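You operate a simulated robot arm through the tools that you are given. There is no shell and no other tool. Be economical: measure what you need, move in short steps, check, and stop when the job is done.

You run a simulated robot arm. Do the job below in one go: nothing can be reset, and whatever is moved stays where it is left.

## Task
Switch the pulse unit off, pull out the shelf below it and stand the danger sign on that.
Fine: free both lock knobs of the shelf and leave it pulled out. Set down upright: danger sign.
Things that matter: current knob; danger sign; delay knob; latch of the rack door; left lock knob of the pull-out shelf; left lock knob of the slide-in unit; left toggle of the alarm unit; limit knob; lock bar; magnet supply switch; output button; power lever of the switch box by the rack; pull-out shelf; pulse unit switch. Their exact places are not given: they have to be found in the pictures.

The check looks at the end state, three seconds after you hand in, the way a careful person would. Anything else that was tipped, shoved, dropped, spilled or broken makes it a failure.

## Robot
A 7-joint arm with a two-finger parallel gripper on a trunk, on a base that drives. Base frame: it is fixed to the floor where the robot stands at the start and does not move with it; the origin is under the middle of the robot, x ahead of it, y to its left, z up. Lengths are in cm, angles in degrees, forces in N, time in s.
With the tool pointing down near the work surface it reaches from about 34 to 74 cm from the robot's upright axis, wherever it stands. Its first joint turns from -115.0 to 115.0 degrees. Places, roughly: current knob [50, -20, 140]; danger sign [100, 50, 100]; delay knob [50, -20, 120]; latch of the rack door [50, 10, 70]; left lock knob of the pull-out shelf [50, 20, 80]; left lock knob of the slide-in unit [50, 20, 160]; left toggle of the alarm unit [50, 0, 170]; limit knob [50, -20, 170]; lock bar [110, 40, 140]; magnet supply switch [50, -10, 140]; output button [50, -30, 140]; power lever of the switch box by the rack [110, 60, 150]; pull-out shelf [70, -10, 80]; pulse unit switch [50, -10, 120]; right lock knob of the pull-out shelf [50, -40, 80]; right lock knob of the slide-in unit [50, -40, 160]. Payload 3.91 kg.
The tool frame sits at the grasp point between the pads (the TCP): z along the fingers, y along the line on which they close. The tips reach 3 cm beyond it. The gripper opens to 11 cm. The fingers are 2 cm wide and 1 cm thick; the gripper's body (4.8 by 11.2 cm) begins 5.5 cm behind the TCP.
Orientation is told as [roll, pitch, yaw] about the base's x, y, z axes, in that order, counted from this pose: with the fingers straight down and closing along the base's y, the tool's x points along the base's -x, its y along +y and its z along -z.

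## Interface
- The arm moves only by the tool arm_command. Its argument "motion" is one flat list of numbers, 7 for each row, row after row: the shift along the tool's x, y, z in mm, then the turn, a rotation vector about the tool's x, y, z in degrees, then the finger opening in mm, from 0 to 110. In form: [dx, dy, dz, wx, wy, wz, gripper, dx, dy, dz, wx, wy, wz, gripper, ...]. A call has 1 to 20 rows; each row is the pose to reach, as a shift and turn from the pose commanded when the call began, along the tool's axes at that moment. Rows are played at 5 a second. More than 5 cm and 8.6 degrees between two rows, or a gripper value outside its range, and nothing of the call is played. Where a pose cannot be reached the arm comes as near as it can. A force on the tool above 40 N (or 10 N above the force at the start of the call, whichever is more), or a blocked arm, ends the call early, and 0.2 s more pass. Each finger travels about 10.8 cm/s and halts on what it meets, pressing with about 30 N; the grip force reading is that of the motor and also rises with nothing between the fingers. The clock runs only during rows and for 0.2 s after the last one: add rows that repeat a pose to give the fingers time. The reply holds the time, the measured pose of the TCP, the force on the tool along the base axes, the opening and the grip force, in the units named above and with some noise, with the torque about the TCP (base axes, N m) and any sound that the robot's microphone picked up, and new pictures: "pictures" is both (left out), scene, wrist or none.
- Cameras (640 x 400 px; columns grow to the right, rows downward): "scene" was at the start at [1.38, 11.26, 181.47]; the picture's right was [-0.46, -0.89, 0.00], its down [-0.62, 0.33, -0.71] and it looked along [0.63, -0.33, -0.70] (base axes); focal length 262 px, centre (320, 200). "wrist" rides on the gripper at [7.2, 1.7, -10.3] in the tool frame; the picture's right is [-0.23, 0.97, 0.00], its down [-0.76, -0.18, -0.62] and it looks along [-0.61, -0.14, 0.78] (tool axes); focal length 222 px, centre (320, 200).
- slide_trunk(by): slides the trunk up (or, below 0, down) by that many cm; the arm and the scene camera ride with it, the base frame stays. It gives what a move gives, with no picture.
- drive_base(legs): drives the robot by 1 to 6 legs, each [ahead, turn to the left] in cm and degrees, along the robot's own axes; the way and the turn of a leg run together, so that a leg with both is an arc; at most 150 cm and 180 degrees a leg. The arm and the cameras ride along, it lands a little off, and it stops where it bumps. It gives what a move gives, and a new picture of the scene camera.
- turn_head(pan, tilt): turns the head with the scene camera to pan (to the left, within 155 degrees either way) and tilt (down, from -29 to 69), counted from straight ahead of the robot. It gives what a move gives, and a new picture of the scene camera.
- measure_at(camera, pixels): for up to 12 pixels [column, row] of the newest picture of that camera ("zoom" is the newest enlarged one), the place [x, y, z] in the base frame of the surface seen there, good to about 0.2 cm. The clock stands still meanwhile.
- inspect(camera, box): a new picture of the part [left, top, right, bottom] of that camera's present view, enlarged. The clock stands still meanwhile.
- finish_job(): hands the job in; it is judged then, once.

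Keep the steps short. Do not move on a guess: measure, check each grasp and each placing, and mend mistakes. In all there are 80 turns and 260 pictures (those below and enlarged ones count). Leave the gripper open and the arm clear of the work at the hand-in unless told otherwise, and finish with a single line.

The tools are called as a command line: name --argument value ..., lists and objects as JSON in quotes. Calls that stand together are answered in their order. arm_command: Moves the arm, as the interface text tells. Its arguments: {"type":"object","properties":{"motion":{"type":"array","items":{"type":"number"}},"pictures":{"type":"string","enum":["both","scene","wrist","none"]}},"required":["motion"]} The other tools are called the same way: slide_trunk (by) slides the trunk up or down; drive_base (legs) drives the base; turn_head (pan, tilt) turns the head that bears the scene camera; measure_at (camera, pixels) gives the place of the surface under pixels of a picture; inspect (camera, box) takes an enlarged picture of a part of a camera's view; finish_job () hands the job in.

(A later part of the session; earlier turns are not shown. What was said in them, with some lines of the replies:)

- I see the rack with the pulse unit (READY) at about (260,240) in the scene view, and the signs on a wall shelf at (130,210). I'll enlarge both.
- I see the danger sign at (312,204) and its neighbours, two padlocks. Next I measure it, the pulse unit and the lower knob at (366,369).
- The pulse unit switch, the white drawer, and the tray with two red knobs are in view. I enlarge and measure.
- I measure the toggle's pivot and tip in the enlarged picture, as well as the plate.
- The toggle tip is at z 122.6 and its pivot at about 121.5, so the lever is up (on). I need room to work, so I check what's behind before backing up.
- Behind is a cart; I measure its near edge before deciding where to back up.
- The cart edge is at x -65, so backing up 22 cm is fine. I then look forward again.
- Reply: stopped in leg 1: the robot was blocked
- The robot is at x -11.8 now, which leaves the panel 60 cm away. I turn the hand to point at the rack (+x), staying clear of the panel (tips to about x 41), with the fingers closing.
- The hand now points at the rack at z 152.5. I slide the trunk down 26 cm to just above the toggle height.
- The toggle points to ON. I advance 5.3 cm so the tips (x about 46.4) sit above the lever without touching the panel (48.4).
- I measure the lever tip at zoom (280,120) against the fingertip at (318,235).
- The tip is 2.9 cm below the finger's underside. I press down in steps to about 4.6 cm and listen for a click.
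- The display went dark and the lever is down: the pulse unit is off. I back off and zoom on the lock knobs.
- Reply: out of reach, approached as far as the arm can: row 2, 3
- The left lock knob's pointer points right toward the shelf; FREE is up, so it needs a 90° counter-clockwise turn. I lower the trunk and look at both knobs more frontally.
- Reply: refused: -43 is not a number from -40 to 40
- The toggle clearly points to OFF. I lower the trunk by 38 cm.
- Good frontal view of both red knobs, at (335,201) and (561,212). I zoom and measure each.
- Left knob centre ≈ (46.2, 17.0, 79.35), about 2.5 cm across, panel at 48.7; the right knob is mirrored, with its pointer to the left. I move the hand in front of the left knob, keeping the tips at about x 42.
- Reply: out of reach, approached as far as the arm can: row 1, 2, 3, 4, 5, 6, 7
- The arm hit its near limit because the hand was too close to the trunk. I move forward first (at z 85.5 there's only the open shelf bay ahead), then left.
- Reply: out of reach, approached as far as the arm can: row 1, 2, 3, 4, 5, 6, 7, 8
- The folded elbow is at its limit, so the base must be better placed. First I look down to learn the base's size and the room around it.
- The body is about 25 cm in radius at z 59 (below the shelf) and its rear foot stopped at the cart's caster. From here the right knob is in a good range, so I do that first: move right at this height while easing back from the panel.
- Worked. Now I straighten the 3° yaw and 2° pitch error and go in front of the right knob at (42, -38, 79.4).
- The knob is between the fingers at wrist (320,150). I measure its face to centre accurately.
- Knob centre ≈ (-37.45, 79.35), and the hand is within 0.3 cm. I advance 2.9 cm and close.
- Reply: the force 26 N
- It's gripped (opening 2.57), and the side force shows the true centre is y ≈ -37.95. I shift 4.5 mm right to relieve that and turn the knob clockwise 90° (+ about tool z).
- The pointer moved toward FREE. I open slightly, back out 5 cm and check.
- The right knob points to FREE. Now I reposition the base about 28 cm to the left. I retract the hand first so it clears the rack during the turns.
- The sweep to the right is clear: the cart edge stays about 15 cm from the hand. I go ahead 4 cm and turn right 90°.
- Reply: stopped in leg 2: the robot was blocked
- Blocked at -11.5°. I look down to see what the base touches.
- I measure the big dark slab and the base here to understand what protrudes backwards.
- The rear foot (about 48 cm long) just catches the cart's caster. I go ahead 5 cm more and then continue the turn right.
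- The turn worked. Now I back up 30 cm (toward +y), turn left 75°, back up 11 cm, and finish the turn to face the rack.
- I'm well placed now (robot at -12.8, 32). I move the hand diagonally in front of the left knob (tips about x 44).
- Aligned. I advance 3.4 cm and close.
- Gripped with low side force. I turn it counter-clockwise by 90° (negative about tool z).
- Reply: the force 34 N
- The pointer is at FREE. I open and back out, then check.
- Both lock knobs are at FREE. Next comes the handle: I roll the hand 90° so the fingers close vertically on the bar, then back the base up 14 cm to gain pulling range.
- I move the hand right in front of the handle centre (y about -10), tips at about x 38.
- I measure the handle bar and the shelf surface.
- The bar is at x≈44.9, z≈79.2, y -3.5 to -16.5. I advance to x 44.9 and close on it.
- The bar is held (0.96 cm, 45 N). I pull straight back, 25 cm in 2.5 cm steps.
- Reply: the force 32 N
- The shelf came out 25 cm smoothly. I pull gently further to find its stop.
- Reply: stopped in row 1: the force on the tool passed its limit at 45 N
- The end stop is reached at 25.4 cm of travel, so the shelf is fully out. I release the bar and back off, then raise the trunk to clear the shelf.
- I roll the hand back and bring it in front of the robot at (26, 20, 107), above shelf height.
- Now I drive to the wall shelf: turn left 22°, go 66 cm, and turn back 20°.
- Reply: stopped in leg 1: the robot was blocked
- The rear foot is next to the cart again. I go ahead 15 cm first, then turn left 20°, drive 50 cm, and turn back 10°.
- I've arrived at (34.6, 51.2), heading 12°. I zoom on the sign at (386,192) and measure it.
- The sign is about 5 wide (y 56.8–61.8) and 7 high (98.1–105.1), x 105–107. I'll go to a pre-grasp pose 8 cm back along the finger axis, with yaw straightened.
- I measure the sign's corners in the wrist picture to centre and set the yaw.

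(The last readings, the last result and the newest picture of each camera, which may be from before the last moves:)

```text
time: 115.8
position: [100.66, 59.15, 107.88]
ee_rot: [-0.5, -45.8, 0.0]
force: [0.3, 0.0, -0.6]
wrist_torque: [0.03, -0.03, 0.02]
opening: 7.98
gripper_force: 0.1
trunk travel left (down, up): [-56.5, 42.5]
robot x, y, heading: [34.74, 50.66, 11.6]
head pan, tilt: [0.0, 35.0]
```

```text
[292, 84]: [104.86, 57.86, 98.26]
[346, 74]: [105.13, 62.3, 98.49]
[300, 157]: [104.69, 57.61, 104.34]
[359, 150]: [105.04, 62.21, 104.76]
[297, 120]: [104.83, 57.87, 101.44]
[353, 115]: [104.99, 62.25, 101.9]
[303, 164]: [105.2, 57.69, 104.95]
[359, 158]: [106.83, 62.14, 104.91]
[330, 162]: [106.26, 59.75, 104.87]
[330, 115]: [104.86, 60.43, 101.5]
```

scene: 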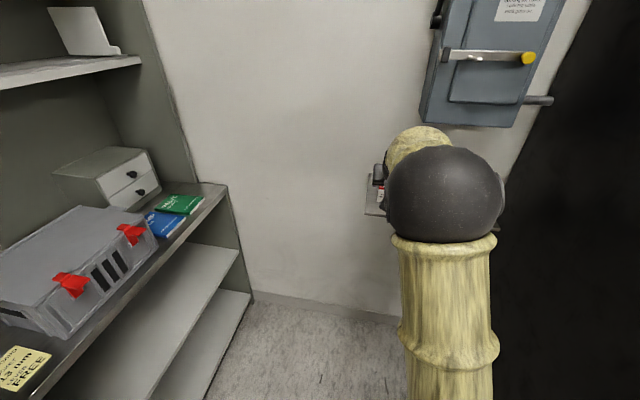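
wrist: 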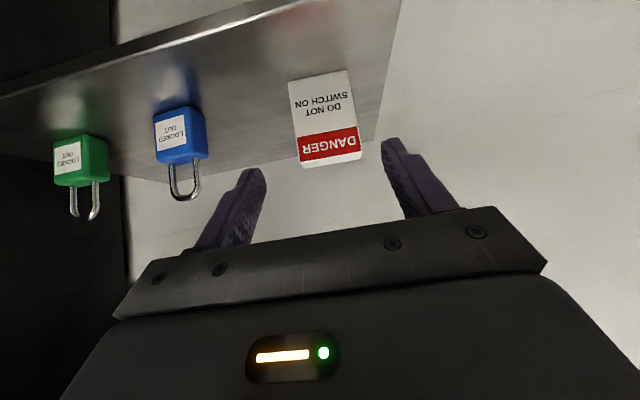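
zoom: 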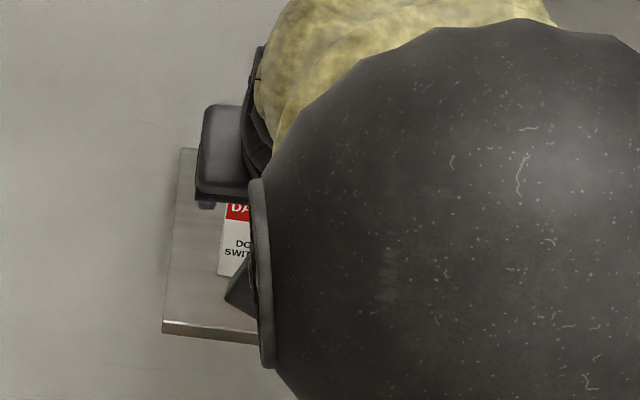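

The centre is at y ≈ 59.7. I advance along the finger axis to (106, 59.7, 102.3) and check before closing.

arm_command --motion '[1, 5, 20, 0, 0, 0, 80, 2, 5, 40, 0, 0, 0, 80, 3, 5, 60, 0, 0, 0, 80, 3, 5, 77, 0, 0, 0, 80, 3, 5, 77, 0, 0, 0, 80]' --pictures "wrist"

```text
time: 117.0
position: [105.67, 59.68, 102.28]
ee_rot: [-0.4, -45.7, 0.0]
force: [-0.5, 0.0, -0.1]
wrist_torque: [0.01, 0.0, -0.02]
opening: 8.0
gripper_force: 0.1
trunk travel left (down, up): [-56.5, 42.5]
robot x, y, heading: [34.53, 50.51, 11.6]
head pan, tilt: [0.0, 35.0]
```

wrist: 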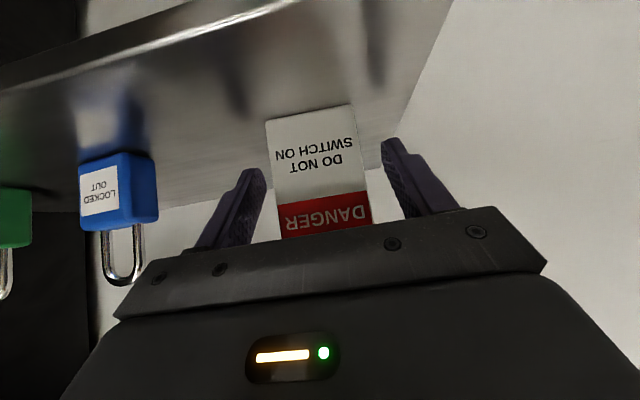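

The sign is centred between the fingers. I close.

arm_command --motion '[0, 0, 0, 0, 0, 0, 65, 0, 0, 0, 0, 0, 0, 50, 0, 0, 0, 0, 0, 0, 38, 0, 0, 0, 0, 0, 0, 38, 0, 0, 0, 0, 0, 0, 38]' --pictures "wrist"

```text
time: 118.2
position: [105.77, 59.8, 102.23]
ee_rot: [-0.4, -45.7, 0.0]
force: [-0.2, -1.3, 0.2]
wrist_torque: [0.0, 0.01, -0.01]
opening: 4.98
gripper_force: 30.3
trunk travel left (down, up): [-56.5, 42.5]
robot x, y, heading: [34.42, 50.72, 11.7]
head pan, tilt: [0.0, 35.0]
```

wrist: 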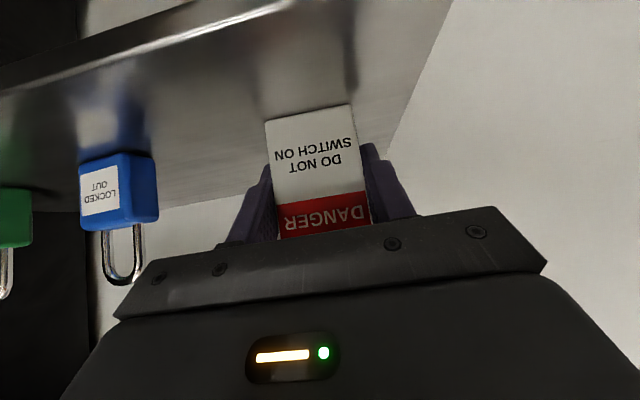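

It's held (4.98 cm). I lift 4 cm, then retreat 16 cm from the wall.

arm_command --motion '[-7, 0, -7, 0, 0, 0, 38, -29, 0, -28, 0, 0, 0, 38, -1, 0, -57, 0, 0, 0, 38, 27, 0, -86, 0, 0, 0, 38, 55, 0, -114, 0, 0, 0, 38, 83, 0, -143, 0, 0, 0, 38, 83, 0, -143, 0, 0, 0, 38]'

```text
time: 119.8
position: [89.69, 59.64, 106.29]
ee_rot: [-0.4, -45.8, 0.0]
force: [0.1, -0.3, -0.2]
wrist_torque: [-0.01, 0.02, 0.0]
opening: 4.94
gripper_force: 30.2
trunk travel left (down, up): [-56.5, 42.5]
robot x, y, heading: [34.41, 50.72, 11.6]
head pan, tilt: [0.0, 35.0]
```

scene: 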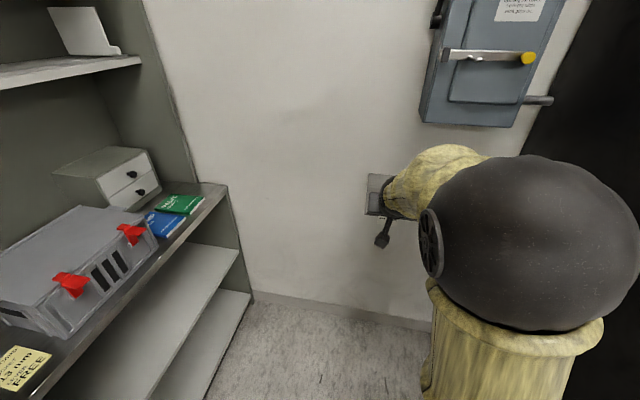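
wrist: 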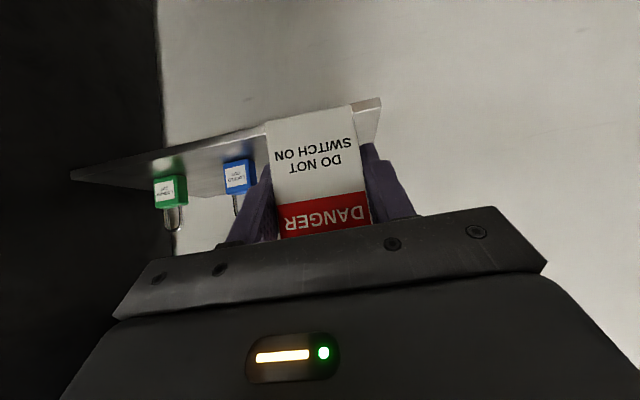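

The sign is held upright. I retrace the path: turn left 10°, back up 50 cm, turn right 21.6° and back up 10 cm.

drive_base --legs '[[0, 10], [-50, 0], [0, -21.6], [-10, 0]]'

turn_head --pan -20 --tilt 45

```text
time: 126.4
position: [35.38, 30.61, 106.39]
ee_rot: [-0.4, -45.7, -11.5]
force: [0.9, 0.8, -0.1]
wrist_torque: [0.0, 0.0, 0.02]
opening: 4.93
gripper_force: 30.1
trunk travel left (down, up): [-56.5, 42.5]
robot x, y, heading: [-20.3, 32.81, 0.3]
head pan, tilt: [0.0, 35.0]
```

scene: 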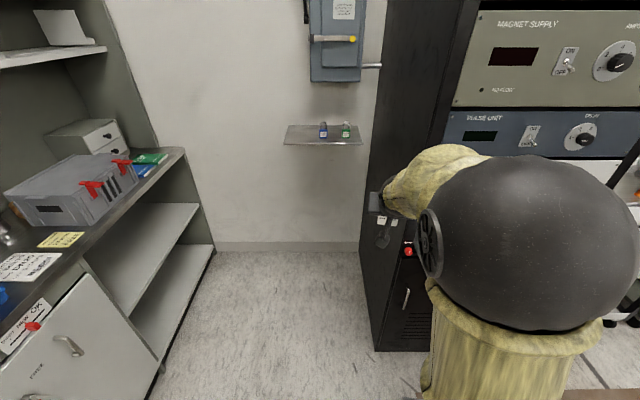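

```text
time: 127.2
position: [35.33, 30.56, 106.36]
ee_rot: [-0.5, -45.7, -11.5]
force: [0.0, -0.4, -0.2]
wrist_torque: [0.0, -0.01, -0.03]
opening: 4.94
gripper_force: 30.1
trunk travel left (down, up): [-56.5, 42.5]
robot x, y, heading: [-20.56, 33.11, 0.2]
head pan, tilt: [-20.0, 45.0]
```

scene: 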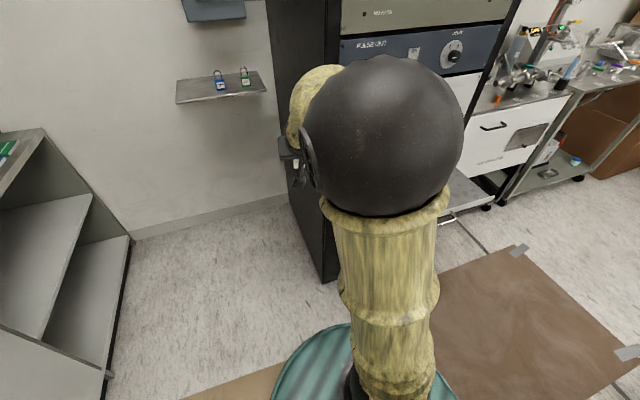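

The sign is still held. I move it right above the pulled-out shelf to (36, -2), straightening the yaw.

arm_command --motion '[-6, -40, 6, -1, 0, -1, 38, -12, -80, 13, -2, 0, -2, 38, -19, -120, 19, -3, 0, -3, 38, -25, -160, 25, -4, 0, -4, 38, -31, -200, 32, -5, 0, -5, 38, -38, -240, 38, -6, 0, -6, 38, -44, -280, 45, -7, 0, -7, 38, -50, -318, 51, -8.2, 0, -8.05, 38, -50, -318, 51, -8.2, 0, -8.05, 38]'

```text
time: 129.2
position: [35.98, -1.94, 106.59]
ee_rot: [-0.4, -45.6, 0.0]
force: [-0.1, 0.6, 0.7]
wrist_torque: [0.0, 0.02, 0.03]
opening: 4.9
gripper_force: 29.5
trunk travel left (down, up): [-56.5, 42.5]
robot x, y, heading: [-20.47, 32.88, 0.5]
head pan, tilt: [-20.0, 45.0]
```

scene: 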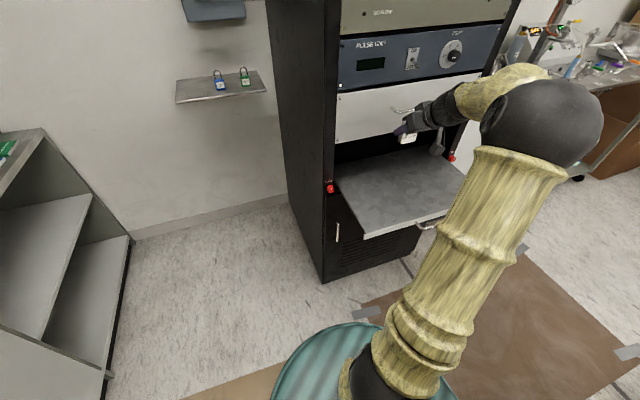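
wrist: 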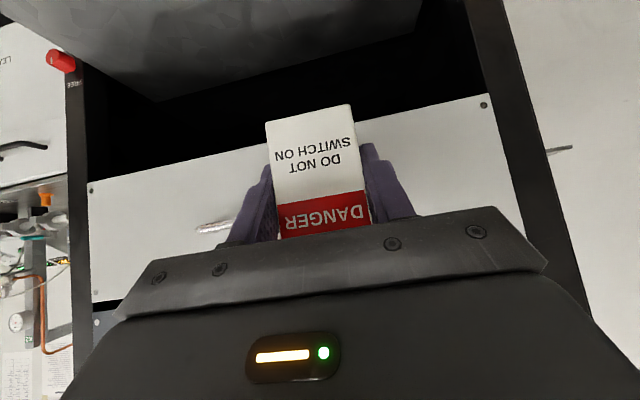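

Before lowering, I check the elbow and upper arm against the shelf edge and handle, and the shelf's height.

measure_at --camera "scene" --pixels '[[540, 120], [500, 120], [500, 170], [470, 180], [480, 240], [440, 260], [425, 225], [400, 190], [360, 190], [385, 165], [440, 100], [408, 138]]'

```text
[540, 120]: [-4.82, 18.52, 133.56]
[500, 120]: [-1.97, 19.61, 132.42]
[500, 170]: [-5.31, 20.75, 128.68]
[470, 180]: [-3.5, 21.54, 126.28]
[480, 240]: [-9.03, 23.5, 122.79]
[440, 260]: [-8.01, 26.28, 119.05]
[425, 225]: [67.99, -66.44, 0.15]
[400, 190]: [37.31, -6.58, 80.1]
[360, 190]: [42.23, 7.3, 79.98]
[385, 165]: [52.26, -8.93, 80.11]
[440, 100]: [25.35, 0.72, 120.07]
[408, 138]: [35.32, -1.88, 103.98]
```

All clear; the elbow is far back and high. Shelf top is z 80.1, so the sign stands when the TCP is at ≈ 84.2. I lower the trunk 21 cm.

slide_trunk --by -21

turn_head --pan -30 --tilt 30

inspect --camera "wrist" --box '[0, 0, 640, 400]'

```text
time: 131.5
position: [36.04, -1.97, 85.48]
ee_rot: [-0.3, -45.6, 0.0]
force: [-0.5, 0.4, 0.0]
wrist_torque: [0.02, -0.03, 0.0]
opening: 4.92
gripper_force: 30.4
trunk travel left (down, up): [-35.5, 63.5]
robot x, y, heading: [-20.33, 32.71, 0.2]
head pan, tilt: [-20.0, 45.0]
```

```text
time: 132.2
position: [35.94, -2.01, 85.52]
ee_rot: [-0.4, -45.6, 0.0]
force: [-0.2, -0.5, -0.8]
wrist_torque: [0.02, -0.04, 0.01]
opening: 4.92
gripper_force: 30.2
trunk travel left (down, up): [-35.5, 63.5]
robot x, y, heading: [-20.28, 32.69, -0.2]
head pan, tilt: [-30.0, 30.0]
```

scene: 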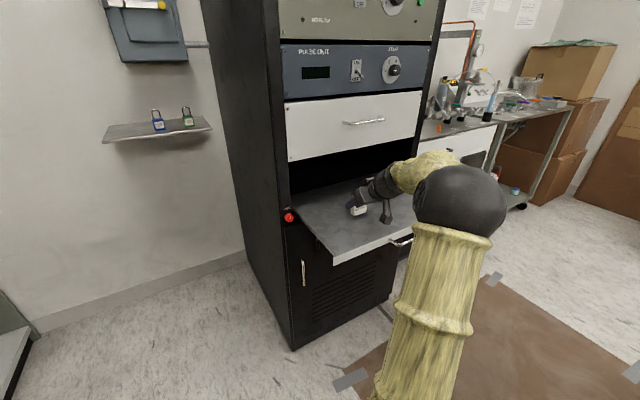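

```text
1.00 times, centred on (320, 200) of wrist (not enlarged: the box is as wide or as high as the picture)
```

zoom: 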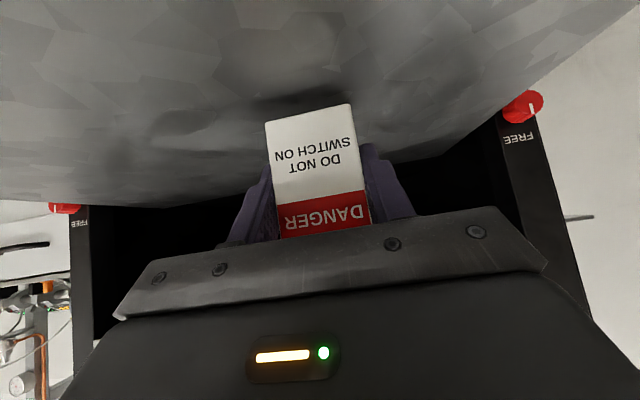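

The sign is about 1.2 cm above the shelf. I lower it in 3 mm steps while watching the force.

arm_command --motion '[2.1, 0, 2.1, 0, 0, 0, 38, 4.3, 0, 4.2, 0, 0, 0, 38, 6.4, 0, 6.3, 0, 0, 0, 38, 7.9, 0, 7.7, 0, 0, 0, 38, 7.9, 0, 7.7, 0, 0, 0, 38]' --pictures "none"

inspect --camera "scene" --box '[320, 170, 420, 250]'

```text
time: 133.4
position: [35.9, -1.93, 84.28]
ee_rot: [-0.4, -45.6, 0.0]
force: [-0.3, 0.2, -1.1]
wrist_torque: [-0.01, -0.01, -0.01]
opening: 4.93
gripper_force: 30.1
trunk travel left (down, up): [-35.5, 63.5]
robot x, y, heading: [-20.83, 32.67, -0.1]
head pan, tilt: [-30.0, 30.0]
```

```text
5.00 times, centred on (370, 210) of scene
```

zoom: 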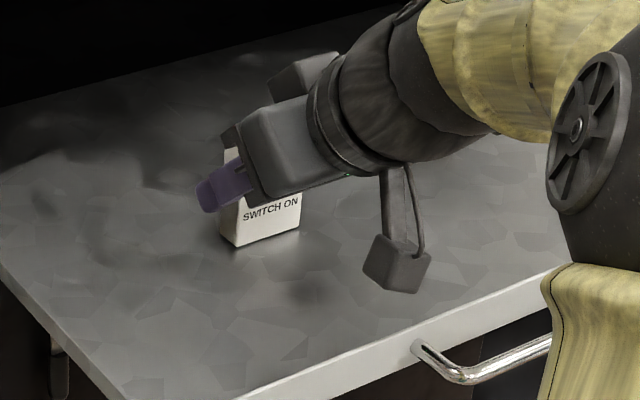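

No contact force yet; just above. I go down in 1 mm steps.

arm_command --motion '[0.7, 0, 0.7, 0, 0, 0, 38, 0.7, 0, 0.7, 0, 0, 0, 38]' --pictures "none"

arm_command --motion '[0.7, 0, 0.7, 0, 0, 0, 38, 0.7, 0, 0.7, 0, 0, 0, 38]' --pictures "none"

arm_command --motion '[0.5, 0, 0.5, 0, 0, 0, 38, 0.5, 0, 0.5, 0, 0, 0, 38]' --pictures "none"

```text
time: 134.1
position: [36.03, -1.98, 84.29]
ee_rot: [-0.4, -45.7, -0.1]
force: [-0.1, -0.1, 1.7]
wrist_torque: [0.04, -0.03, -0.01]
opening: 4.91
gripper_force: 29.8
trunk travel left (down, up): [-35.5, 63.5]
robot x, y, heading: [-20.44, 32.97, 0.0]
head pan, tilt: [-30.0, 30.0]
```

```text
time: 134.7
position: [35.99, -2.04, 84.24]
ee_rot: [-0.5, -45.8, 0.0]
force: [1.1, -0.4, 4.7]
wrist_torque: [0.13, -0.06, -0.03]
opening: 4.9
gripper_force: 29.7
trunk travel left (down, up): [-35.5, 63.5]
robot x, y, heading: [-20.71, 32.91, 0.0]
head pan, tilt: [-30.0, 30.0]
```

```text
time: 135.2
position: [35.91, -1.82, 84.23]
ee_rot: [-0.5, -45.7, 0.0]
force: [1.2, -1.0, 9.6]
wrist_torque: [0.19, -0.08, -0.02]
opening: 4.91
gripper_force: 29.5
trunk travel left (down, up): [-35.5, 63.5]
robot x, y, heading: [-20.82, 32.65, -0.0]
head pan, tilt: [-30.0, 30.0]
```

The sign is standing on the shelf (upward force rising to 9.6 N). I open the fingers gently and look.

arm_command --motion '[0, 0, 0, 0, 0, 0, 55, 0, 0, 0, 0, 0, 0, 65, 0, 0, 0, 0, 0, 0, 78, 0, 0, 0, 0, 0, 0, 78]' --pictures "wrist"

```text
time: 136.2
position: [35.98, -1.98, 84.05]
ee_rot: [-0.4, -45.4, 0.0]
force: [-0.8, 0.6, 0.5]
wrist_torque: [0.0, 0.0, -0.01]
opening: 7.8
gripper_force: 0.1
trunk travel left (down, up): [-35.5, 63.5]
robot x, y, heading: [-20.72, 33.41, 0.2]
head pan, tilt: [-30.0, 30.0]
```

wrist: 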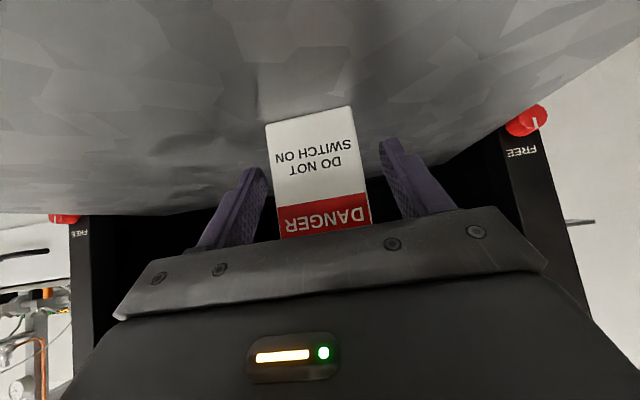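

The sign stands free. I retreat along the finger axis 12 cm, then raise the trunk.

arm_command --motion '[0, 0, -20, 0, 0, 0, 78, 0, 0, -50, 0, 0, 0, 78, 0, 0, -85, 0, 0, 0, 78, 0, 0, -120, 0, 0, 0, 78, 0, 0, -120, 0, 0, 0, 78]' --pictures "none"

slide_trunk --by 20

turn_head --pan -25 --tilt 35

inspect --camera "wrist" --box '[0, 0, 640, 400]'

```text
time: 137.4
position: [27.27, -1.76, 92.35]
ee_rot: [-0.4, -45.6, 0.0]
force: [-0.6, -0.2, 0.5]
wrist_torque: [0.05, 0.0, -0.02]
opening: 7.77
gripper_force: 0.1
trunk travel left (down, up): [-35.5, 63.5]
robot x, y, heading: [-20.42, 32.77, 0.2]
head pan, tilt: [-30.0, 30.0]
```

```text
time: 139.6
position: [27.33, -1.79, 112.51]
ee_rot: [-0.4, -45.6, 0.1]
force: [0.3, -1.0, -0.4]
wrist_torque: [-0.01, 0.0, 0.02]
opening: 7.82
gripper_force: 0.0
trunk travel left (down, up): [-55.5, 43.5]
robot x, y, heading: [-20.26, 32.83, 0.0]
head pan, tilt: [-30.0, 30.0]
```

```text
time: 140.3
position: [27.26, -1.76, 112.55]
ee_rot: [-0.4, -45.6, 0.0]
force: [0.5, 0.2, -0.7]
wrist_torque: [0.01, 0.02, 0.01]
opening: 7.79
gripper_force: 0.1
trunk travel left (down, up): [-55.5, 43.5]
robot x, y, heading: [-20.78, 32.89, -0.0]
head pan, tilt: [-25.0, 35.0]
```

scene: 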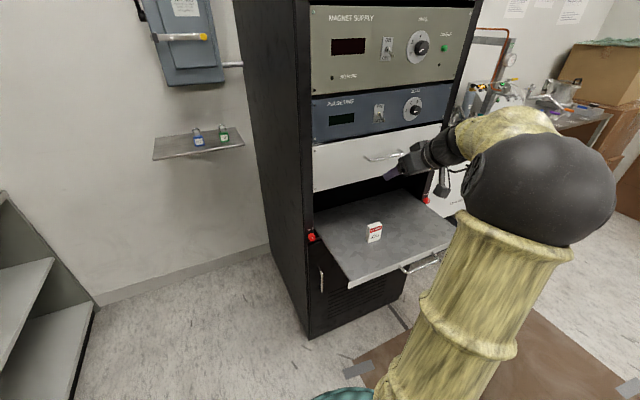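

```text
1.00 times, centred on (320, 200) of wrist (not enlarged: the box is as wide or as high as the picture)
```

zoom: 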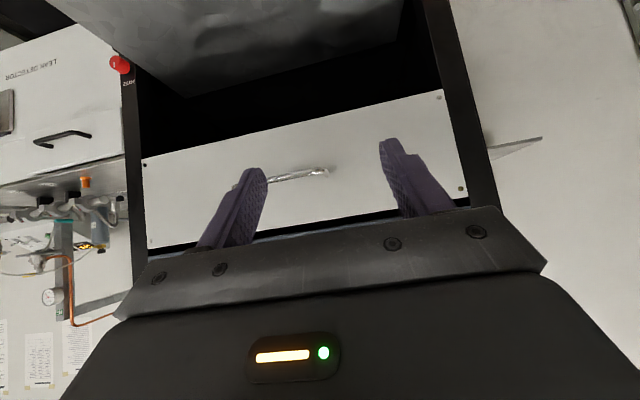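

The sign stands upright on the pulled-out shelf. I zoom for a final check, and back the robot up 12 cm to clear the work.

drive_base --legs '[[-12, 0]]'

inspect --camera "scene" --box '[270, 60, 470, 290]'

inspect --camera "scene" --box '[290, 180, 470, 290]'

```text
time: 141.6
position: [15.23, -1.73, 112.45]
ee_rot: [-0.5, -45.5, 0.0]
force: [0.4, 0.1, 0.1]
wrist_torque: [-0.03, 0.01, 0.01]
opening: 7.8
gripper_force: 0.0
trunk travel left (down, up): [-55.5, 43.5]
robot x, y, heading: [-32.79, 32.7, 0.6]
head pan, tilt: [-25.0, 35.0]
```

scene: 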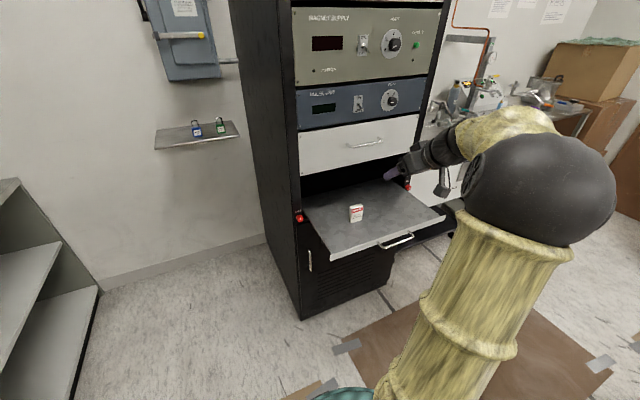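

```text
1.74 times, centred on (370, 175) of scene
```

zoom: 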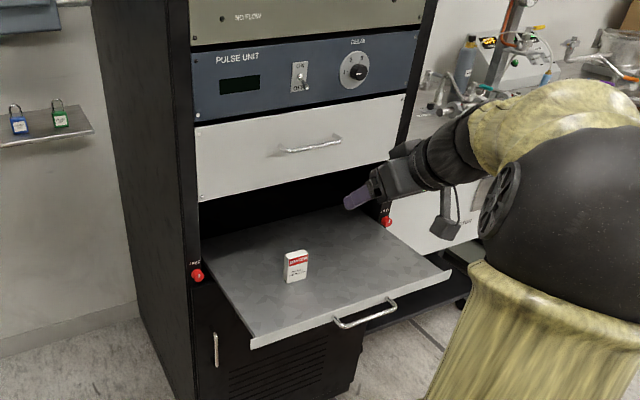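

```text
3.56 times, centred on (380, 235) of scene
```

zoom: 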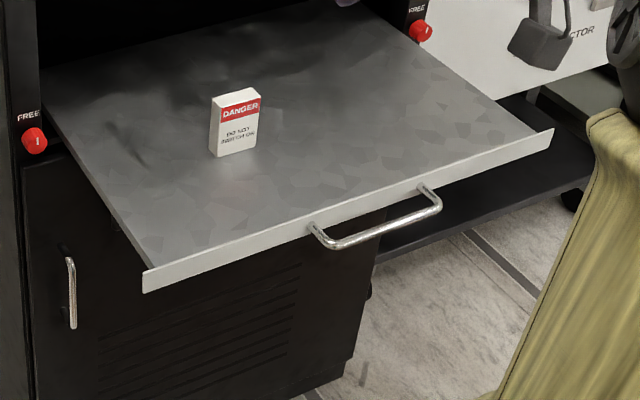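

The pulse unit is off, both lock knobs are at FREE, the shelf is out, the sign stands upright and the arm is clear. I hand in.

finish_job

```text
The job is handed in.
```

The pulse unit is off, both shelf lock knobs are at FREE, the shelf is pulled out to its stop with the danger sign standing upright on it, and the base touched the cart behind it several times while manoeuvring, with nothing seen to have moved.
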